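You operate a simulated robot arm through the tools that you are given. There is no shell and no other tool. Be economical: measure what you need, move in short steps, check, and stop when the job is done.

Carry out the task below with a simulated robot arm. There is one attempt and no reset: what you move stays moved.

TASK
Eject the grey disc from its mould and measure it in the gauge.
Fine: Switch the gauge on and close its yellow slide block on the disc; leave the lever down, the mould in its block and the other discs where they are.
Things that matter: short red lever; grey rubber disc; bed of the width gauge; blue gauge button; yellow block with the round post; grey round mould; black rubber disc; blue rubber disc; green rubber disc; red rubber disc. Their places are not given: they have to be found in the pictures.

It is judged by the outcome, as a careful person would: the job done as asked, and still so three seconds after it is handed in. It fails if anything else is knocked over, pushed out of place, dropped, spilled or broken.

THE ROBOT
A 7-joint arm with a two-finger parallel gripper, fixed in place. Base frame: the origin is at the foot of the arm, x ahead of it, y to its left, z up; the work surface is at about z = 0. Lengths are in m, angles in rad, forces in N, time in s.
With the tool pointing down near the work surface it reaches from about 0.24 to 0.62 m from the base axis. Its first joint turns from -1.152 to 1.152 rad. Payload 2.6 kg.
Tool frame: the origin (TCP) lies between the finger pads and is the grasp point; the fingertips stand 0.03 m ahead of it; z points along the fingers, y is the line along which they close. The gripper opens to 0.094 m. The fingers are 0.028 m wide and 0.01 m thick; the gripper's body (0.05 by 0.096 m) begins 0.055 m behind the TCP.
Orientation is told as [roll, pitch, yaw] about the base's x, y, z axes, in that order, counted from this pose: with the fingers straight down and closing along the base's y, the tool's x points along the base's -x, its y along +y and its z along -z.

THE INTERFACE
- The arm moves only by the tool nudge_tool. Its argument "rows" is a list of rows, each an object of numbers (a shift or turn left out is 0, a gripper value left out holds the last): "x", "y", "z": the shift along the tool's x, y, z in m; "wx", "wy", "wz": the turn, a rotation vector about the tool's x, y, z in rad. In form: [{"x": .., "y": .., "z": .., "wx": .., "wy": .., "wz": ..}, ...]. A call has 1 to 20 rows; each row is the pose to reach, as a shift and turn from the pose commanded when the call began, along the tool's axes at that moment. "gripper" is the opening, from 0 (shut) to 1 (fully open), set as the call begins (left out, the last holds). A row lasts 0.2 s, in which the tool goes at most 0.05 m and 0.15 rad; a call with a longer step from one row to the next is refused whole, and so is a gripper value outside its range. A pose out of reach is approached as far as the arm can. The call stops where the force on the tool passes 80 N (or 10 N more than at its start, if that is more) or the arm is blocked; 0.2 s more then pass. The fingers move at their own pace (about 0.072 m/s each) and stop on an object; they squeeze with about 35 N. The grip force told is the motor's: it shows also when the fingers shut on nothing. Time passes only in rows, and 0.2 s behind the last, so rows that repeat a pose let the fingers close. It gives the time, the measured TCP pose, the force on the tool (base axes), the opening and the grip force at its end, in the units of the frame above (readings bear some noise).
- Cameras (640 x 400 px; columns grow to the right, rows downward): "scene" is fixed at [0.0185, 0.4215, 0.5662]; the picture's right is [-0.89, -0.46, 0.00], its down [-0.25, 0.48, -0.84] and it looks along [0.39, -0.75, -0.54] (base axes); focal length 318 px, centre (320, 200). "wrist" rides on the gripper at [-0.037, 0, -0.058] in the tool frame; the picture's right is [0.00, -1.00, 0.00], its down [0.97, 0.00, -0.24] and it looks along [0.24, 0.00, 0.97] (tool axes); focal length 218 px, centre (320, 200).
- camera(camera): a new picture of that camera. No time passes.
- pixel_to_xyz(camera, pixels): for up to 12 pixels [column, row] of the newest picture of that camera ("zoom" is the newest enlarged one), the place [x, y, z] in the base frame of the surface seen there, good to about 0.002 m. No time passes.
- zoom(camera, box): a new picture of the part [left, top, right, bottom] of that camera's present view, enlarged. No time passes.
- sign_off(): hands the job in; it is judged then, once.

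Work in short steps. Measure before you move; look again where a grasp or a placing could have gone wrong, and mend it. You have 80 turns and 38 pictures in all, those below and enlarged ones among them. Open the gripper and draw the arm clear of the work before you hand the job in, unless the task says otherwise; then end with one line.

The tools are called after "Call:" as name(argument=value, ...) on one line, values as JSON. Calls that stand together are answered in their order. nudge_tool: Moves the arm, as the interface text tells. Its arguments: {"type":"object","properties":{"rows":{"type":"array","items":{"type":"object","properties":{"x":{"type":"number"},"y":{"type":"number"},"z":{"type":"number"},"wx":{"type":"number"},"wy":{"type":"number"},"wz":{"type":"number"}}}},"gripper":{"type":"number"}},"required":["rows"]} The other tools are called the same way: camera (camera) takes a picture; pixel_to_xyz (camera, pixels) gives the place of the surface under pixels of a picture; zoom (camera, box) takes an enlarged picture of a part of a camera's view; sign_off () hands the job in.

At the start:

```text
time: 0.0
tool_pos: [0.4288, -0.1922, 0.2857]
ee_rot: [-0.001, -0.001, 0.0]
wrist_force: [1.0, 0.2, 0.0]
finger_gap: 0.0938
gripper_force: 0.1
```

scene: 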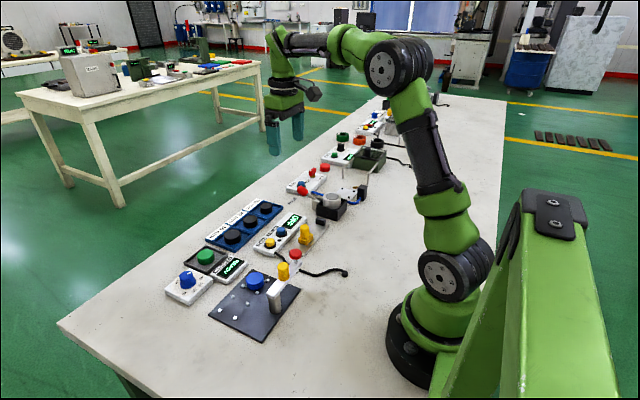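
wrist: 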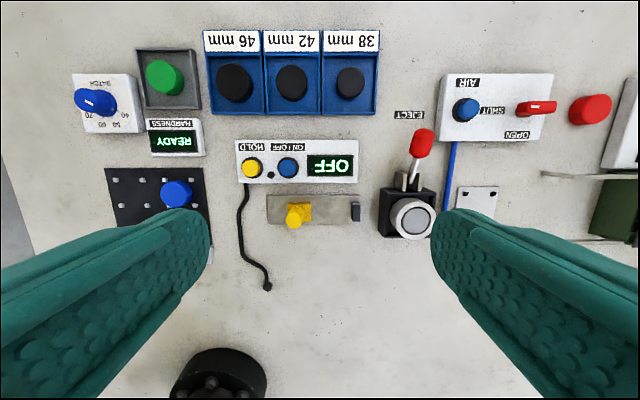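

The wrist view shows the gauge (OFF display, ~(297,160)), yellow block (295,214), and mould with lever (410,200). I'll zoom in to see details.

Call:
zoom(camera="wrist", box=[220, 90, 480, 250])

Call:
zoom(camera="scene", box=[240, 150, 400, 250])

Call:
pixel_to_xyz(camera="wrist", pixels=[[422, 140], [410, 217], [395, 200], [287, 167], [294, 216], [302, 208], [330, 208], [355, 211], [275, 208], [251, 167], [383, 232], [403, 180]])

```text
2.46 times, centred on (350, 170) of wrist
```

zoom: 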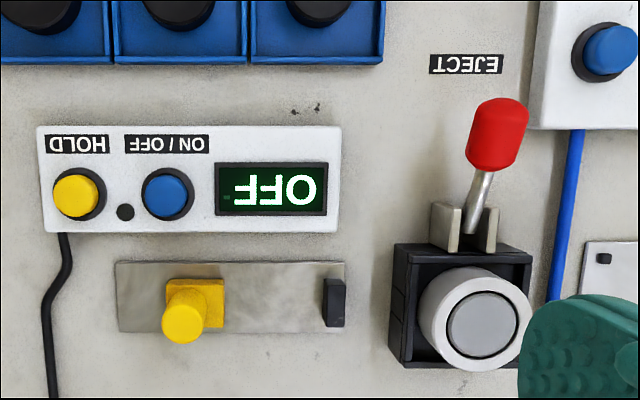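

```text
4.00 times, centred on (320, 200) of scene
```

zoom: 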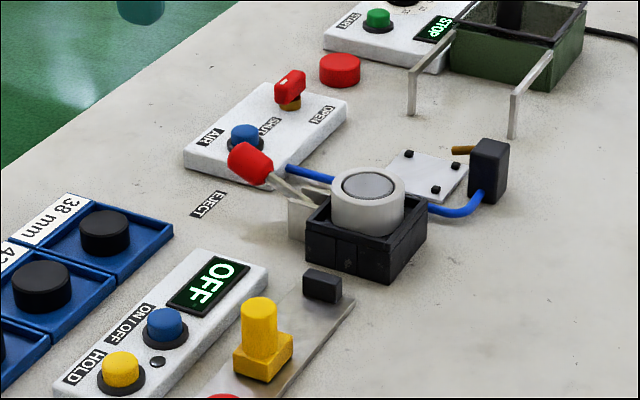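

```text
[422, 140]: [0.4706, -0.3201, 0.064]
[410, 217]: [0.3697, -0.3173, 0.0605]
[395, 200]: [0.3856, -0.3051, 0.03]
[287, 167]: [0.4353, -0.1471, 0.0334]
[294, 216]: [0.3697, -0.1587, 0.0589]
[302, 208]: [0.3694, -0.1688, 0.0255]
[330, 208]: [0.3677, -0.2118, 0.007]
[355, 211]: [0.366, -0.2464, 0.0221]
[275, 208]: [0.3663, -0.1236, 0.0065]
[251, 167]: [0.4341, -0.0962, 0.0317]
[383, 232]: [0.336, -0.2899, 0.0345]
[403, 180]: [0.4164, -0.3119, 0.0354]
```

Lever knob is at about (0.471,-0.320,0.064), disc at (0.370,-0.317,0.06), ON/OFF button (0.435,-0.147,0.033). I'll close the fingers and move above the knob.

Call:
nudge_tool(gripper=0, rows=[{"x": -0.01, "y": -0.035}, {"x": -0.025, "y": -0.07, "z": 0.02}, {"x": -0.035, "y": -0.1, "z": 0.05}, {"x": -0.043, "y": -0.128, "z": 0.085}, {"x": -0.043, "y": -0.128, "z": 0.13}, {"x": -0.043, "y": -0.128, "z": 0.165}, {"x": -0.043, "y": -0.128, "z": 0.165}])

Call:
zoom(camera="scene", box=[240, 130, 400, 230])

Call:
camera(camera="wrist")

```text
time: 1.6
tool_pos: [0.4713, -0.3236, 0.1207]
ee_rot: [0.0, 0.001, 0.0]
wrist_force: [0.0, 0.6, -0.2]
finger_gap: 0.0002
gripper_force: 32.6
```

```text
4.00 times, centred on (320, 180) of scene
```

zoom: 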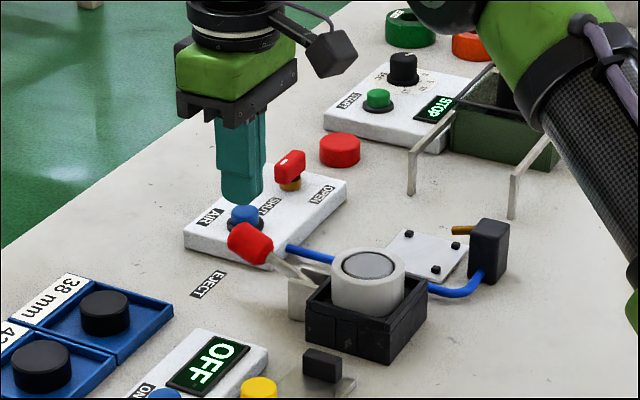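

```text
32 pictures are left
```

wrist: 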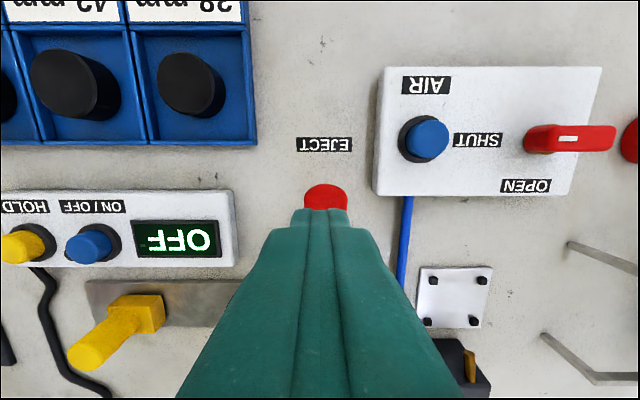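

Fingers are above the knob. Pressing down gradually.

Call:
nudge_tool(rows=[{"z": 0.015}, {"z": 0.03}, {"z": 0.04}, {"z": 0.048}, {"z": 0.055}])

Call:
zoom(camera="scene", box=[240, 130, 400, 230])

```text
time: 2.8
tool_pos: [0.4716, -0.3207, 0.0685]
ee_rot: [-0.002, -0.004, -0.002]
wrist_force: [-7.7, 4.1, 19.6]
finger_gap: 0.0
gripper_force: 33.4
```

```text
4.00 times, centred on (320, 180) of scene
```

zoom: 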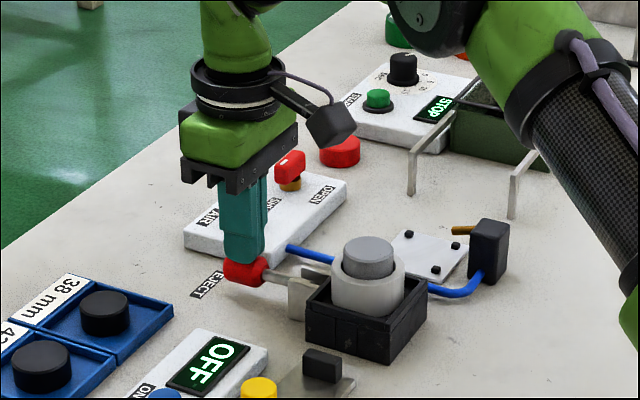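

The disc is rising out of the mould. Pressing on until the lever stops.

Call:
nudge_tool(rows=[{"z": 0.006}, {"z": 0.012}, {"z": 0.018}, {"z": 0.023}])

Call:
zoom(camera="scene", box=[240, 130, 400, 230])

```text
time: 3.3
tool_pos: [0.4731, -0.3221, 0.0692]
ee_rot: [-0.003, -0.013, -0.011]
wrist_force: [-5.2, 3.5, 10.1]
finger_gap: 0.0
gripper_force: 32.2
stopped in row 2: the force on the tool passed its limit (the readings are from after the stop); the commanded pose is now the measured one
```

```text
4.00 times, centred on (320, 180) of scene
```

zoom: 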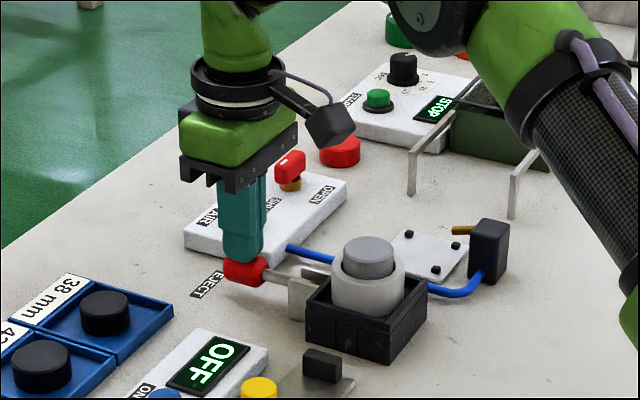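

The lever is at its stop. Rising and checking that it stays down.

Call:
nudge_tool(rows=[{"z": -0.03}, {"z": -0.07}, {"z": -0.11}, {"z": -0.15, "x": 0.02}, {"z": -0.17, "x": 0.04}, {"z": -0.17, "x": 0.04}])

Call:
zoom(camera="scene", box=[240, 150, 400, 250])

Call:
camera(camera="wrist")

```text
time: 4.7
tool_pos: [0.4309, -0.321, 0.2358]
ee_rot: [-0.002, -0.009, -0.009]
wrist_force: [0.3, 0.3, 0.4]
finger_gap: 0.0
gripper_force: 32.9
```

```text
4.00 times, centred on (320, 200) of scene
```

zoom: 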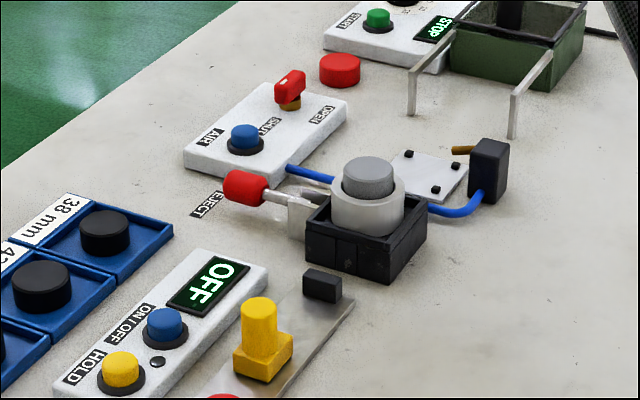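

```text
28 pictures are left
```

wrist: 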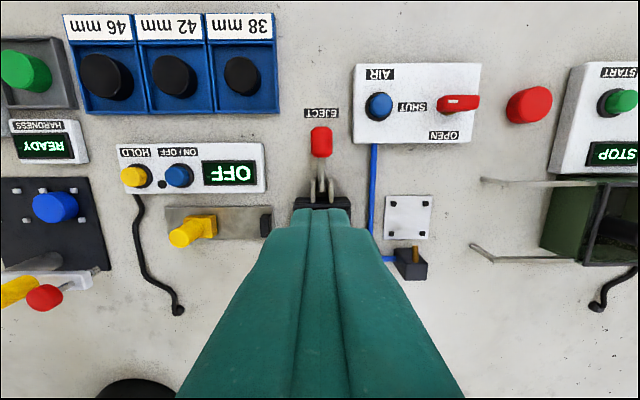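

Lever stays down, disc protrudes (zoom (369,175)). Measuring disc and gauge.

Call:
pixel_to_xyz(camera="zoom", pixels=[[369, 172], [345, 172], [392, 172], [369, 160], [369, 184], [369, 194], [367, 220], [322, 280], [260, 312], [264, 350], [165, 322], [318, 310]])

Call:
pixel_to_xyz(camera="wrist", pixels=[[180, 174], [264, 213], [264, 235], [269, 225], [240, 209], [240, 238], [216, 218], [205, 225], [217, 235], [183, 238], [172, 215]])

```text
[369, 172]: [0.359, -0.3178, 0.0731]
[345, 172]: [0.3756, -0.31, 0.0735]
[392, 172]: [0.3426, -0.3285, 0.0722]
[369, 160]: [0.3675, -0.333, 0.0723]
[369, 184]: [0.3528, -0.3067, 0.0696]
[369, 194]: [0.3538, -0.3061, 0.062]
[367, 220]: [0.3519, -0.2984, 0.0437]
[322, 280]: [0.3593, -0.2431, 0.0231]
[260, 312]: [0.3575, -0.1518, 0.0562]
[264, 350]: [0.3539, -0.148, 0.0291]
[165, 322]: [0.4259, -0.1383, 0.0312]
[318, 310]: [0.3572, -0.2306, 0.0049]
```

```text
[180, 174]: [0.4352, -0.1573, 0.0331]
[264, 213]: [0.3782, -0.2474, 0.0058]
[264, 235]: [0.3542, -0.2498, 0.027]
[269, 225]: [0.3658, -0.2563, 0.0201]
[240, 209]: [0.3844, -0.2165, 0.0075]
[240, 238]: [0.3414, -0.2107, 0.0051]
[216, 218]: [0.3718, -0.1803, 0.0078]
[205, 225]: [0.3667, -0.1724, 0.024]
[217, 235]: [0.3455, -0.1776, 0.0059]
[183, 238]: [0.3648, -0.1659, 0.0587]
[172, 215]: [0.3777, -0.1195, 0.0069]
```

Estimates from the two cameras disagree by ~1 cm, so I'll approach the button with a low wrist view to check alignment, also removing the small tilt.

Call:
nudge_tool(rows=[{"y": 0.04, "wy": 0.008, "wz": -0.008}, {"y": 0.08, "wy": 0.008, "wz": -0.008}, {"y": 0.12, "wy": 0.008, "wz": -0.008}, {"y": 0.155, "x": -0.004, "z": 0.02, "wy": 0.008, "wz": -0.008}, {"y": 0.172, "x": -0.004, "z": 0.06, "wy": 0.008, "wz": -0.008}, {"y": 0.172, "x": -0.004, "z": 0.1, "wy": 0.008, "wz": -0.008}, {"y": 0.172, "x": -0.004, "z": 0.125, "wy": 0.008, "wz": -0.008}, {"y": 0.172, "x": -0.004, "z": 0.125, "wy": 0.008, "wz": -0.008}])

Call:
camera(camera="wrist")

Call:
zoom(camera="scene", box=[220, 170, 380, 270])

```text
time: 6.5
tool_pos: [0.4362, -0.149, 0.1113]
ee_rot: [-0.002, -0.003, -0.001]
wrist_force: [0.8, 0.2, -0.7]
finger_gap: 0.0
gripper_force: 32.4
```

```text
27 pictures are left
```

wrist: 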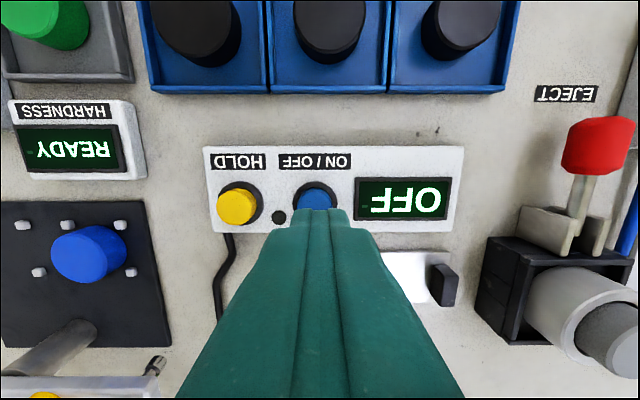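

```text
4.00 times, centred on (300, 220) of scene
```

zoom: 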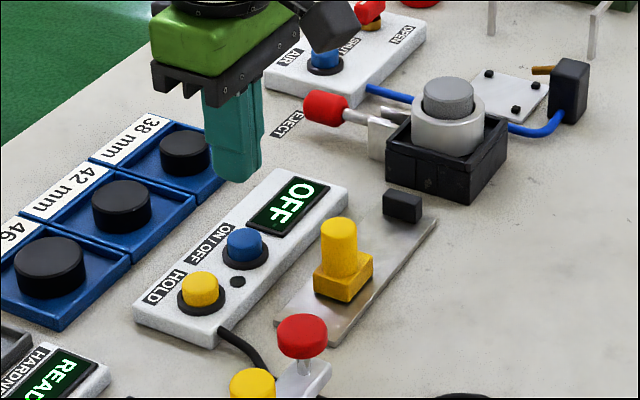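

Button (col 316) is aligned with the fingertips. Lowering to press in fine steps.

Call:
nudge_tool(rows=[{"z": 0.025}, {"z": 0.04}, {"z": 0.047}, {"z": 0.05}, {"z": 0.052}])

Call:
zoom(camera="scene", box=[220, 170, 380, 270])

```text
time: 7.7
tool_pos: [0.4369, -0.1499, 0.0594]
ee_rot: [-0.003, 0.0, -0.001]
wrist_force: [0.2, 0.5, 1.6]
finger_gap: 0.0002
gripper_force: 32.9
```

```text
4.00 times, centred on (300, 220) of scene
```

zoom: 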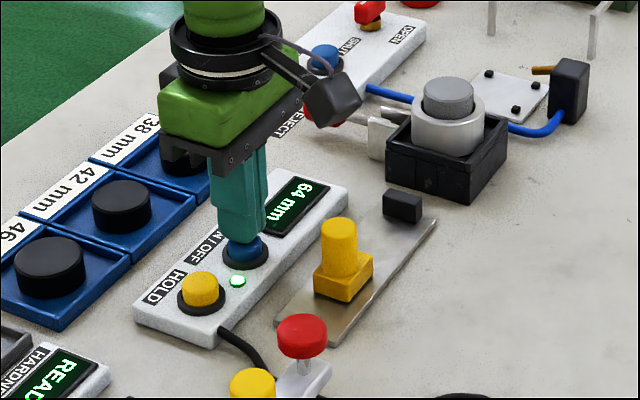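

The gauge is on (64 mm, green lamp). Rise, move above the disc, open the fingers and turn the tool -90° so they close along x (so that they clear anvil and block later).

Call:
nudge_tool(rows=[{"z": -0.04}, {"z": -0.08}, {"z": -0.12}, {"z": -0.15}, {"z": -0.15, "wz": 0.14, "y": -0.03}, {"z": -0.15, "wz": 0.28, "y": -0.06, "x": 0.02}, {"z": -0.15, "wz": 0.42, "y": -0.09, "x": 0.04}, {"z": -0.15, "wz": 0.56, "y": -0.12, "x": 0.06}, {"z": -0.15, "wz": 0.7, "y": -0.15, "x": 0.069}, {"z": -0.15, "wz": 0.84, "y": -0.167, "x": 0.069}, {"z": -0.15, "wz": 0.98, "y": -0.167, "x": 0.069}, {"z": -0.15, "wz": 1.12, "y": -0.167, "x": 0.069}, {"z": -0.15, "wz": 1.26, "y": -0.167, "x": 0.069}, {"z": -0.15, "wz": 1.4, "y": -0.167, "x": 0.069}, {"z": -0.15, "wz": 1.5, "y": -0.167, "x": 0.069}, {"z": -0.15, "wz": 1.571, "y": -0.167, "x": 0.069}, {"z": -0.15, "wz": 1.571, "y": -0.167, "x": 0.069}])

Call:
nudge_tool(gripper=0.65, rows=[{}, {}, {}])

Call:
camera(camera="wrist")

Call:
camera(camera="scene")

```text
time: 11.3
tool_pos: [0.368, -0.3158, 0.2097]
ee_rot: [0.001, -0.005, -1.573]
wrist_force: [-0.1, 0.2, -0.4]
finger_gap: 0.0
gripper_force: 33.0
```

```text
time: 12.1
tool_pos: [0.3677, -0.3162, 0.2084]
ee_rot: [0.002, -0.005, -1.57]
wrist_force: [0.5, -1.3, -0.3]
finger_gap: 0.0613
gripper_force: 0.1
```

```text
24 pictures are left
```

wrist: 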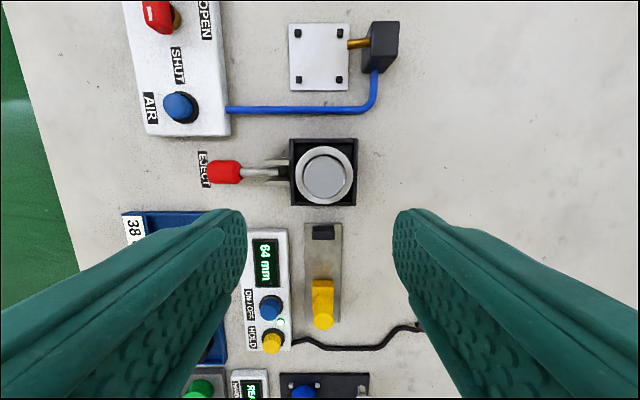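

```text
23 pictures are left
```

scene: 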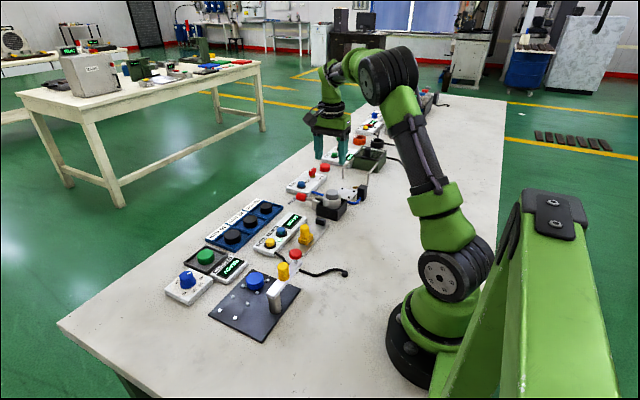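

Wrist view: disc at (325,177), between the fingers. Measuring disc and bed from here.

Call:
pixel_to_xyz(camera="wrist", pixels=[[325, 176], [305, 176], [345, 176], [325, 157], [325, 195], [325, 202], [322, 232], [309, 260], [337, 260], [322, 241], [322, 284], [288, 260]])

Call:
zoom(camera="wrist", box=[240, 130, 400, 230])

```text
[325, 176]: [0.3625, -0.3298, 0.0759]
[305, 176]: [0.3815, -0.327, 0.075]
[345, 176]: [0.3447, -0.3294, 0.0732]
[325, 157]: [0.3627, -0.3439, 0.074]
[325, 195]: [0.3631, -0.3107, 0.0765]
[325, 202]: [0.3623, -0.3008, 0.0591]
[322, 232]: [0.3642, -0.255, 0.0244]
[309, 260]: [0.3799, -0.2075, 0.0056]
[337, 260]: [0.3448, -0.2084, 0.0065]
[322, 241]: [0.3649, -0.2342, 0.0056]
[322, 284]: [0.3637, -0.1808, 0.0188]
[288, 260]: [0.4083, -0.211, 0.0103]
```

```text
4.00 times, centred on (320, 180) of wrist
```

zoom: 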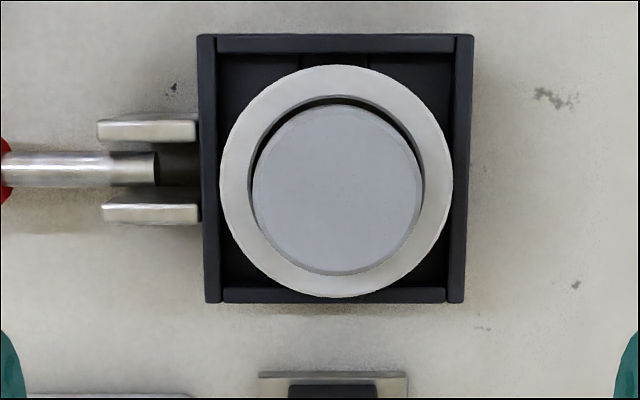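

Disc centre ≈ (0.365, -0.325), Ø≈36 mm, top z≈0.075. Lowering to just above it and rechecking.

Call:
nudge_tool(rows=[{"x": -0.005, "y": -0.003, "z": 0.03}, {"x": -0.009, "y": -0.003, "z": 0.06}, {"x": -0.009, "y": -0.003, "z": 0.078}, {"x": -0.009, "y": -0.003, "z": 0.078}])

Call:
camera(camera="wrist")

```text
time: 13.1
tool_pos: [0.3651, -0.3262, 0.1322]
ee_rot: [0.003, -0.004, -1.573]
wrist_force: [0.1, -0.5, 0.8]
finger_gap: 0.0609
gripper_force: 0.1
```

```text
21 pictures are left
```

wrist: 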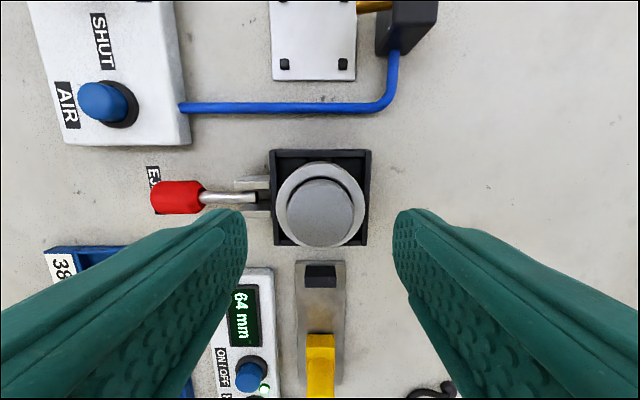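

The disc is centred between the fingers. Lowering so that the tips are just above the mould rim, then closing.

Call:
nudge_tool(rows=[{"z": 0.015}, {"z": 0.03}, {"z": 0.037}, {"z": 0.037}])

Call:
nudge_tool(gripper=0.3, rows=[{}, {}, {}, {}])

Call:
camera(camera="wrist")

Call:
zoom(camera="scene", box=[260, 150, 400, 240])

```text
time: 14.1
tool_pos: [0.3659, -0.3254, 0.0952]
ee_rot: [0.002, -0.004, -1.571]
wrist_force: [-0.6, 0.2, -0.3]
finger_gap: 0.061
gripper_force: 0.0
```

```text
time: 15.1
tool_pos: [0.3659, -0.3261, 0.0947]
ee_rot: [0.002, -0.004, -1.572]
wrist_force: [0.1, 0.2, -0.1]
finger_gap: 0.0356
gripper_force: 35.0
```

```text
20 pictures are left
```

wrist: 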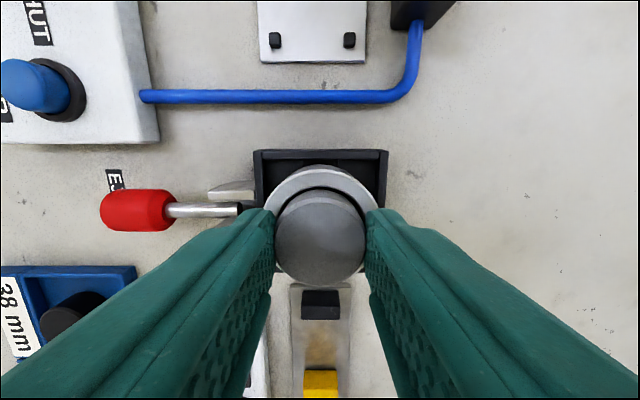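

```text
4.44 times, centred on (330, 195) of scene
```

zoom: 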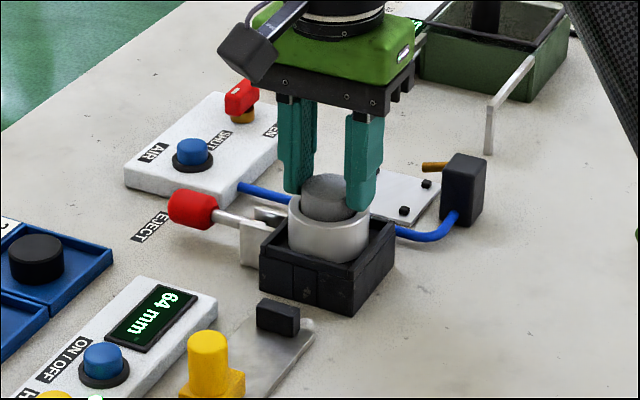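

Gripped at 35.6 mm with 35 N. Lifting slowly.

Call:
nudge_tool(rows=[{"z": -0.006}, {"z": -0.014}, {"z": -0.03}, {"z": -0.05}, {"z": -0.07}, {"z": -0.085}, {"z": -0.085}])

Call:
zoom(camera="scene", box=[260, 150, 400, 240])

```text
time: 16.7
tool_pos: [0.3659, -0.3252, 0.1789]
ee_rot: [0.001, -0.005, -1.57]
wrist_force: [-0.6, 0.3, -0.7]
finger_gap: 0.035
gripper_force: 35.4
```

```text
4.44 times, centred on (330, 195) of scene
```

zoom: 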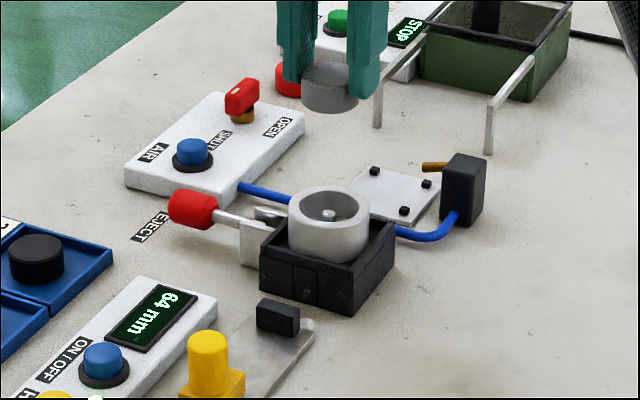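

Disc is out; mould and lever stayed. Measuring the disc's lower edge in the gripper.

Call:
pixel_to_xyz(camera="zoom", pixels=[[330, 91], [330, 100], [330, 110], [330, 75], [365, 94], [298, 80], [278, 308], [290, 322], [235, 375], [270, 340]])

Call:
camera(camera="wrist")

```text
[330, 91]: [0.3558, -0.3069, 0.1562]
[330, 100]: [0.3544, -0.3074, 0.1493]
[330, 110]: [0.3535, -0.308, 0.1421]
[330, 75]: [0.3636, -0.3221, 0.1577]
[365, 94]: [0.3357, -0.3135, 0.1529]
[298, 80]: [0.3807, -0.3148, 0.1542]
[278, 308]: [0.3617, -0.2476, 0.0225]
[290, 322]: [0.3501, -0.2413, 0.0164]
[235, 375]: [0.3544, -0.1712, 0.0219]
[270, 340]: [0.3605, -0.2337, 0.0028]
```

```text
17 pictures are left
```

wrist: 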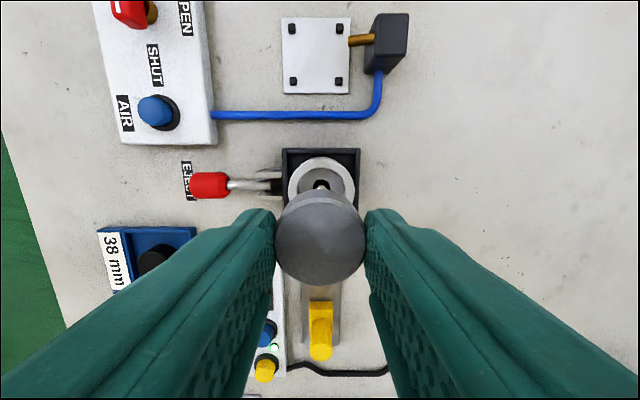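

Disc bottom is ~37 mm below TCP; bed top ~0.006. Moving over the gauge (y≈-0.221), staying high, then looking.

Call:
nudge_tool(rows=[{"x": 0.03}, {"x": 0.06}, {"x": 0.09, "y": -0.001}, {"x": 0.105, "y": -0.001}, {"x": 0.105, "y": -0.001, "z": 0.035}, {"x": 0.105, "y": -0.001, "z": 0.07}, {"x": 0.105, "y": -0.001, "z": 0.09}, {"x": 0.105, "y": -0.001, "z": 0.09}])

Call:
camera(camera="wrist")

Call:
zoom(camera="scene", box=[250, 180, 370, 255])

```text
time: 18.5
tool_pos: [0.3635, -0.2221, 0.0868]
ee_rot: [0.003, -0.004, -1.571]
wrist_force: [0.1, -0.3, -1.0]
finger_gap: 0.0354
gripper_force: 34.9
```

```text
16 pictures are left
```

wrist: 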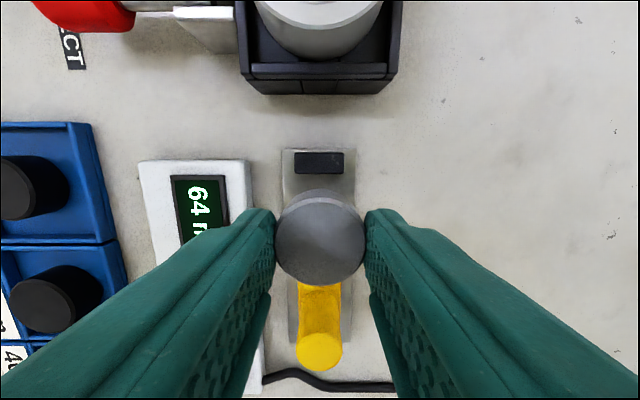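

```text
5.33 times, centred on (310, 218) of scene
```

zoom: 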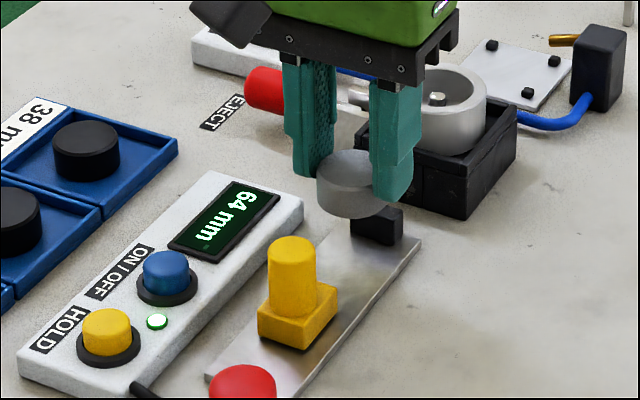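

Anvil face at y≈-0.243; disc should go 4 mm toward +y for clearance. Lowering in steps.

Call:
nudge_tool(rows=[{"x": 0.004, "z": 0.01}, {"x": 0.004, "z": 0.022}, {"x": 0.004, "z": 0.032}, {"x": 0.004, "z": 0.038}, {"x": 0.004, "z": 0.04}])

Call:
zoom(camera="scene", box=[250, 180, 370, 255])

```text
time: 19.7
tool_pos: [0.3632, -0.2159, 0.0501]
ee_rot: [0.002, -0.004, -1.57]
wrist_force: [-0.1, -0.4, -0.1]
finger_gap: 0.0356
gripper_force: 35.2
```

```text
5.33 times, centred on (310, 218) of scene
```

zoom: 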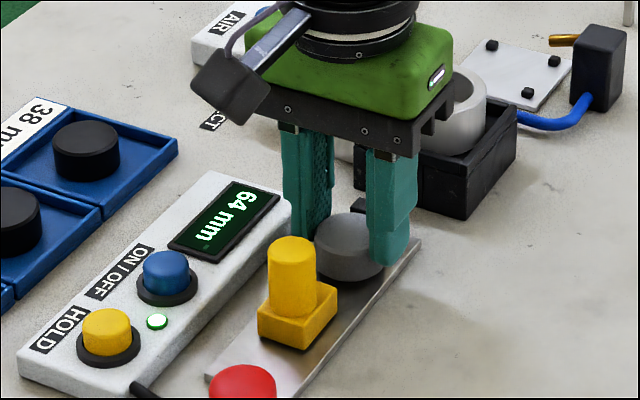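

No contact yet (z≈0.050). Continuing down gently.

Call:
nudge_tool(rows=[{"z": 0.001}, {"z": 0.002}, {"z": 0.003}, {"z": 0.003}])

Call:
nudge_tool(rows=[{"z": 0.001}, {"z": 0.002}, {"z": 0.002}])

Call:
zoom(camera="scene", box=[280, 205, 360, 255])

```text
time: 20.7
tool_pos: [0.3651, -0.2172, 0.0463]
ee_rot: [0.002, -0.004, -1.571]
wrist_force: [0.9, 0.5, -0.3]
finger_gap: 0.0356
gripper_force: 34.7
```

```text
time: 21.5
tool_pos: [0.3648, -0.2169, 0.0448]
ee_rot: [0.004, -0.003, -1.571]
wrist_force: [-2.9, 5.6, 24.0]
finger_gap: 0.0355
gripper_force: 35.0
```

```text
8.00 times, centred on (320, 230) of scene
```

zoom: 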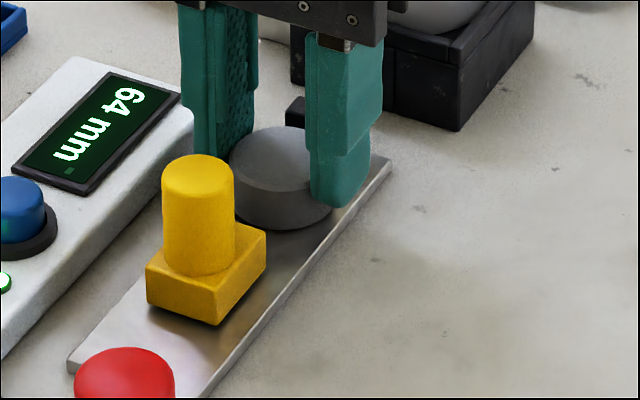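

Contact at 24 N: disc sits on the bed. Releasing a little (gap ~48 mm, clear of the panel) and rising.

Call:
nudge_tool(gripper=0.5, rows=[{"z": -0.001}, {"z": -0.001}, {"z": -0.001}])

Call:
nudge_tool(rows=[{"z": -0.02}, {"z": -0.05}, {"z": -0.09}, {"z": -0.12}, {"z": -0.12}])

Call:
camera(camera="wrist")

Call:
zoom(camera="scene", box=[250, 180, 370, 255])

```text
time: 22.3
tool_pos: [0.3648, -0.2171, 0.0452]
ee_rot: [0.001, -0.003, -1.571]
wrist_force: [-0.5, -0.8, 0.1]
finger_gap: 0.0468
gripper_force: 0.0
```

```text
time: 23.5
tool_pos: [0.3648, -0.2166, 0.1647]
ee_rot: [0.003, -0.005, -1.572]
wrist_force: [0.7, 0.1, -1.0]
finger_gap: 0.047
gripper_force: 0.0
```

```text
12 pictures are left
```

wrist: 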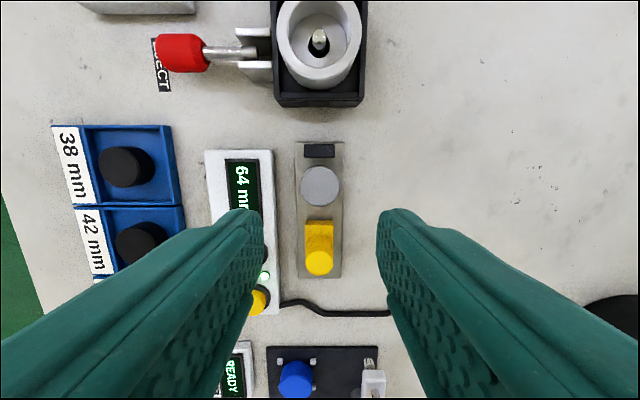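

```text
5.33 times, centred on (310, 218) of scene
```

zoom: 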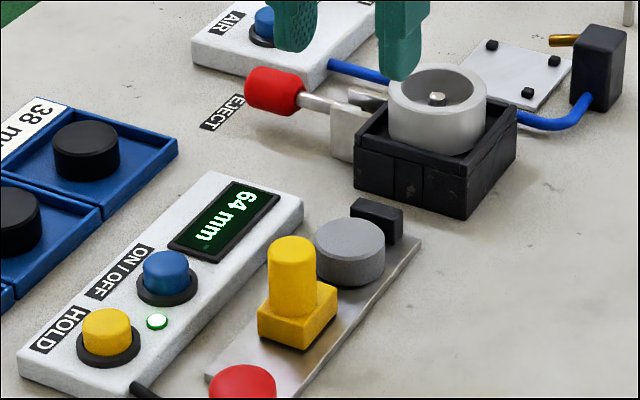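

Disc sits flat on the bed. Post at (319,262) → y≈-0.160, x≈0.365. Straddle the post with open fingers (tips above the block), then grip.

Call:
nudge_tool(rows=[{"x": 0.03}, {"x": 0.057}, {"x": 0.057, "z": 0.04}, {"x": 0.057, "z": 0.075}, {"x": 0.057, "z": 0.098}, {"x": 0.057, "z": 0.098}])

Call:
camera(camera="wrist")

Call:
zoom(camera="scene", box=[250, 180, 370, 255])

```text
time: 24.9
tool_pos: [0.3645, -0.1607, 0.0668]
ee_rot: [0.0, -0.003, -1.569]
wrist_force: [0.9, 0.7, 0.2]
finger_gap: 0.0471
gripper_force: 0.1
```

```text
10 pictures are left
```

wrist: 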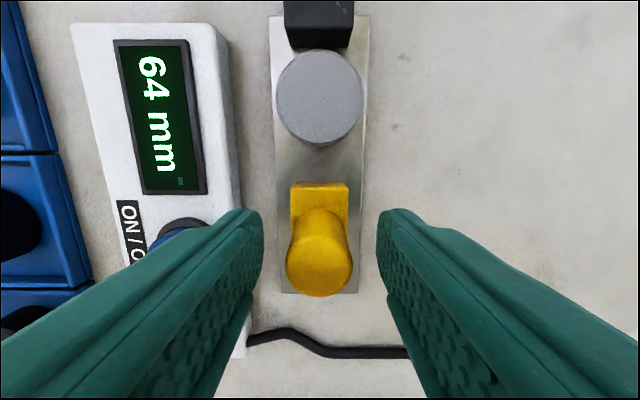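

```text
5.33 times, centred on (310, 218) of scene
```

zoom: 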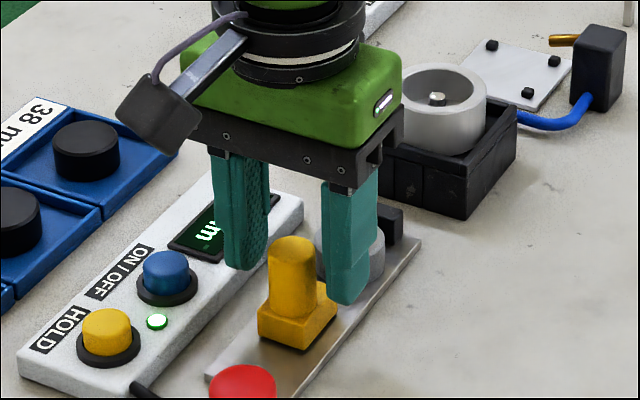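

Post centred at (320,265) between the fingers. Closing on it.

Call:
nudge_tool(gripper=0.15, rows=[{"x": 0.001}, {"x": 0.001}, {"x": 0.001}, {"x": 0.001}])

Call:
nudge_tool(rows=[{"x": -0.004}, {"x": -0.008}, {"x": -0.012}, {"x": -0.016}, {"x": -0.02}, {"x": -0.02}])

Call:
zoom(camera="scene", box=[250, 180, 370, 255])

```text
time: 25.9
tool_pos: [0.3649, -0.1604, 0.0672]
ee_rot: [0.0, -0.004, -1.57]
wrist_force: [9.8, -5.8, -14.5]
finger_gap: 0.0231
gripper_force: 44.9
```

```text
time: 27.3
tool_pos: [0.3658, -0.1783, 0.0659]
ee_rot: [-0.001, -0.001, -1.572]
wrist_force: [14.6, 1.1, -29.6]
finger_gap: 0.0231
gripper_force: 45.7
```

```text
5.33 times, centred on (310, 218) of scene
```

zoom: 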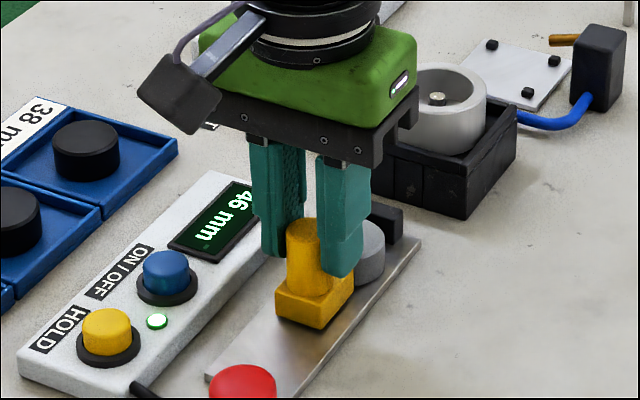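

Gauge reads 46 mm; block slides. Continue about 10 mm in fine steps.

Call:
nudge_tool(rows=[{"x": -0.003}, {"x": -0.006}, {"x": -0.008}, {"x": -0.0095}, {"x": -0.0095}])

Call:
zoom(camera="scene", box=[270, 195, 350, 245])

```text
time: 28.5
tool_pos: [0.3651, -0.1868, 0.0661]
ee_rot: [0.0, -0.001, -1.568]
wrist_force: [18.7, 6.1, -36.0]
finger_gap: 0.0229
gripper_force: 45.3
```

```text
8.00 times, centred on (310, 220) of scene
```

zoom: 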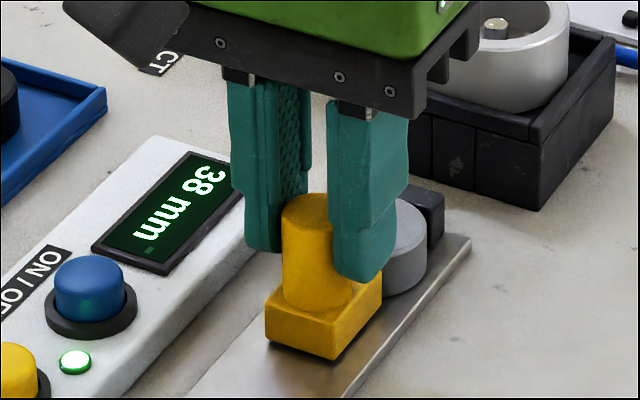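

Reads 38 mm, y-force 6 N. Nudging 1.5 mm more to confirm closure.

Call:
nudge_tool(rows=[{"x": -0.0008}, {"x": -0.0016}, {"x": -0.0016}])

Call:
zoom(camera="scene", box=[270, 195, 350, 245])

```text
time: 29.3
tool_pos: [0.3649, -0.1868, 0.0673]
ee_rot: [0.0, 0.001, -1.57]
wrist_force: [10.0, 15.4, -25.1]
finger_gap: 0.0233
gripper_force: 44.9
```

```text
8.00 times, centred on (310, 220) of scene
```

zoom: 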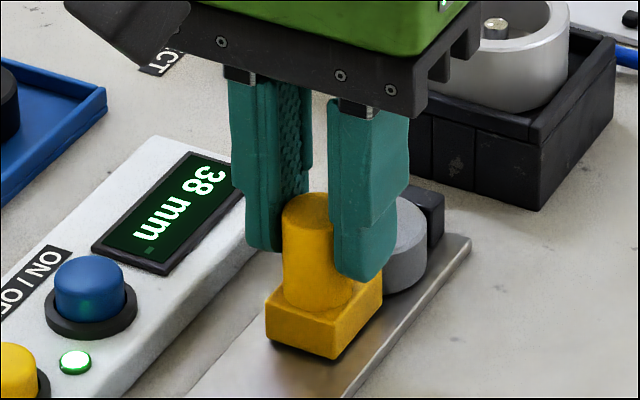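

The block no longer moves and the force rose to 15 N: closed on the disc at 38 mm. Release and withdraw upward.

Call:
nudge_tool(gripper=0.48, rows=[{}, {}, {}])

Call:
nudge_tool(rows=[{"z": -0.03}, {"z": -0.07}, {"z": -0.11}, {"z": -0.15}, {"z": -0.19}, {"z": -0.19}])

Call:
zoom(camera="scene", box=[240, 165, 380, 253])

Call:
camera(camera="wrist")

```text
time: 30.1
tool_pos: [0.3636, -0.1888, 0.0677]
ee_rot: [0.001, -0.005, -1.57]
wrist_force: [0.2, 0.0, -0.8]
finger_gap: 0.0449
gripper_force: 0.2
```

```text
time: 31.5
tool_pos: [0.3653, -0.1875, 0.2592]
ee_rot: [0.0, -0.003, -1.57]
wrist_force: [0.1, 0.3, 0.6]
finger_gap: 0.0449
gripper_force: 0.1
```

```text
4.55 times, centred on (310, 209) of scene
```

zoom: 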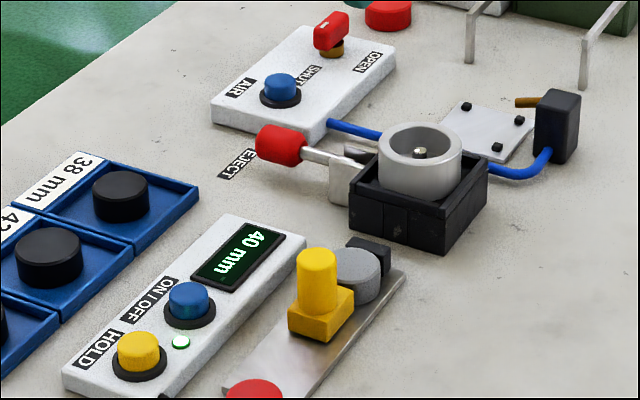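

```text
4 pictures are left
```

wrist: 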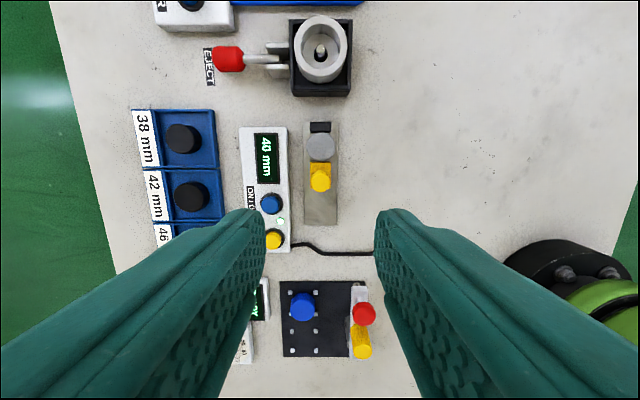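

After release it reads 40 mm — the block slid back ~2 mm. I'll push it again, with closed fingers from behind the post (no grip), then back off.

Call:
nudge_tool(gripper=0, rows=[{"x": 0.02}, {"x": 0.045}, {"x": 0.045, "z": 0.03}, {"x": 0.045, "z": 0.07}, {"x": 0.045, "z": 0.11}, {"x": 0.045, "z": 0.15}, {"x": 0.045, "z": 0.18}, {"x": 0.045, "z": 0.195}, {"x": 0.045, "z": 0.195}])

Call:
nudge_tool(rows=[{"x": -0.005}, {"x": -0.01}, {"x": -0.014}, {"x": -0.016}, {"x": -0.016}])

```text
time: 33.5
tool_pos: [0.3644, -0.1431, 0.0619]
ee_rot: [0.0, -0.002, -1.57]
wrist_force: [0.1, -0.8, -0.9]
finger_gap: 0.0
gripper_force: 33.2
```

```text
time: 34.7
tool_pos: [0.3655, -0.1578, 0.0622]
ee_rot: [0.0, 0.001, -1.569]
wrist_force: [-3.3, 19.8, 8.4]
finger_gap: 0.0
gripper_force: 32.9
```

Contact with 20 N, well above sliding friction. Backing off slowly, then rising and checking.

Call:
nudge_tool(rows=[{"x": 0.0004}, {"x": 0.0008}, {"x": 0.0012}, {"x": 0.0016}, {"x": 0.002}, {"x": 0.0026}, {"x": 0.0034}, {"x": 0.005}, {"x": 0.01}, {"x": 0.02}, {"x": 0.02, "z": -0.04}, {"x": 0.02, "z": -0.085}, {"x": 0.02, "z": -0.13}, {"x": 0.02, "z": -0.17}, {"x": 0.02, "z": -0.17}])

Call:
zoom(camera="scene", box=[270, 195, 350, 245])

```text
time: 37.9
tool_pos: [0.3638, -0.1387, 0.2352]
ee_rot: [0.001, -0.003, -1.571]
wrist_force: [0.5, -0.6, 0.8]
finger_gap: 0.0
gripper_force: 33.5
```

```text
8.00 times, centred on (310, 220) of scene
```

zoom: 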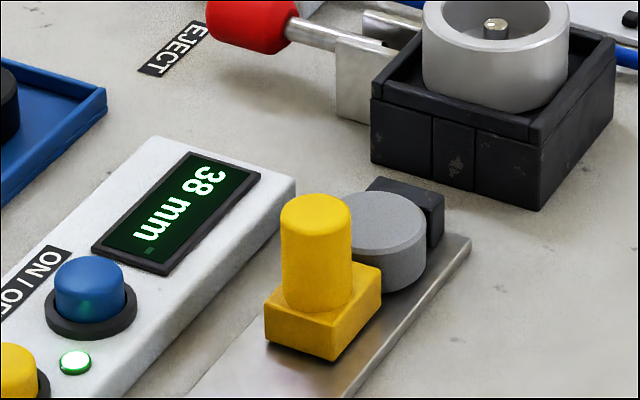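

Gauge holds at 38 mm, block touching the disc and the disc against the anvil. Opening the gripper up high and drawing back before hand-in.

Call:
nudge_tool(gripper=0.8, rows=[{"z": -0.03}, {"z": -0.05}, {"z": -0.05}, {"z": -0.05}, {"z": -0.05}])

Call:
camera(camera="scene")

```text
time: 39.1
tool_pos: [0.3642, -0.14, 0.2839]
ee_rot: [0.003, -0.003, -1.572]
wrist_force: [0.3, -0.5, 0.7]
finger_gap: 0.0752
gripper_force: 0.1
```

```text
2 pictures are left
```

scene: 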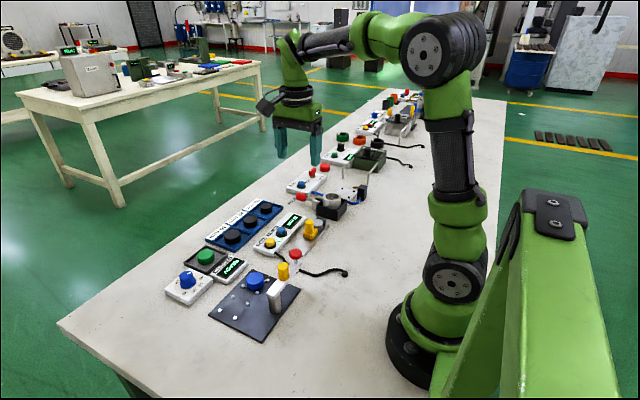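

Everything is in place and the arm is clear; handing in.

Call:
sign_off()

```text
The job is handed in.
```

The grey disc is out of its mould and in the gauge, which is switched on and reads 38 mm with the yellow block closed on the disc. The lever is down, the mould is still in its block, and I did not touch the other discs.
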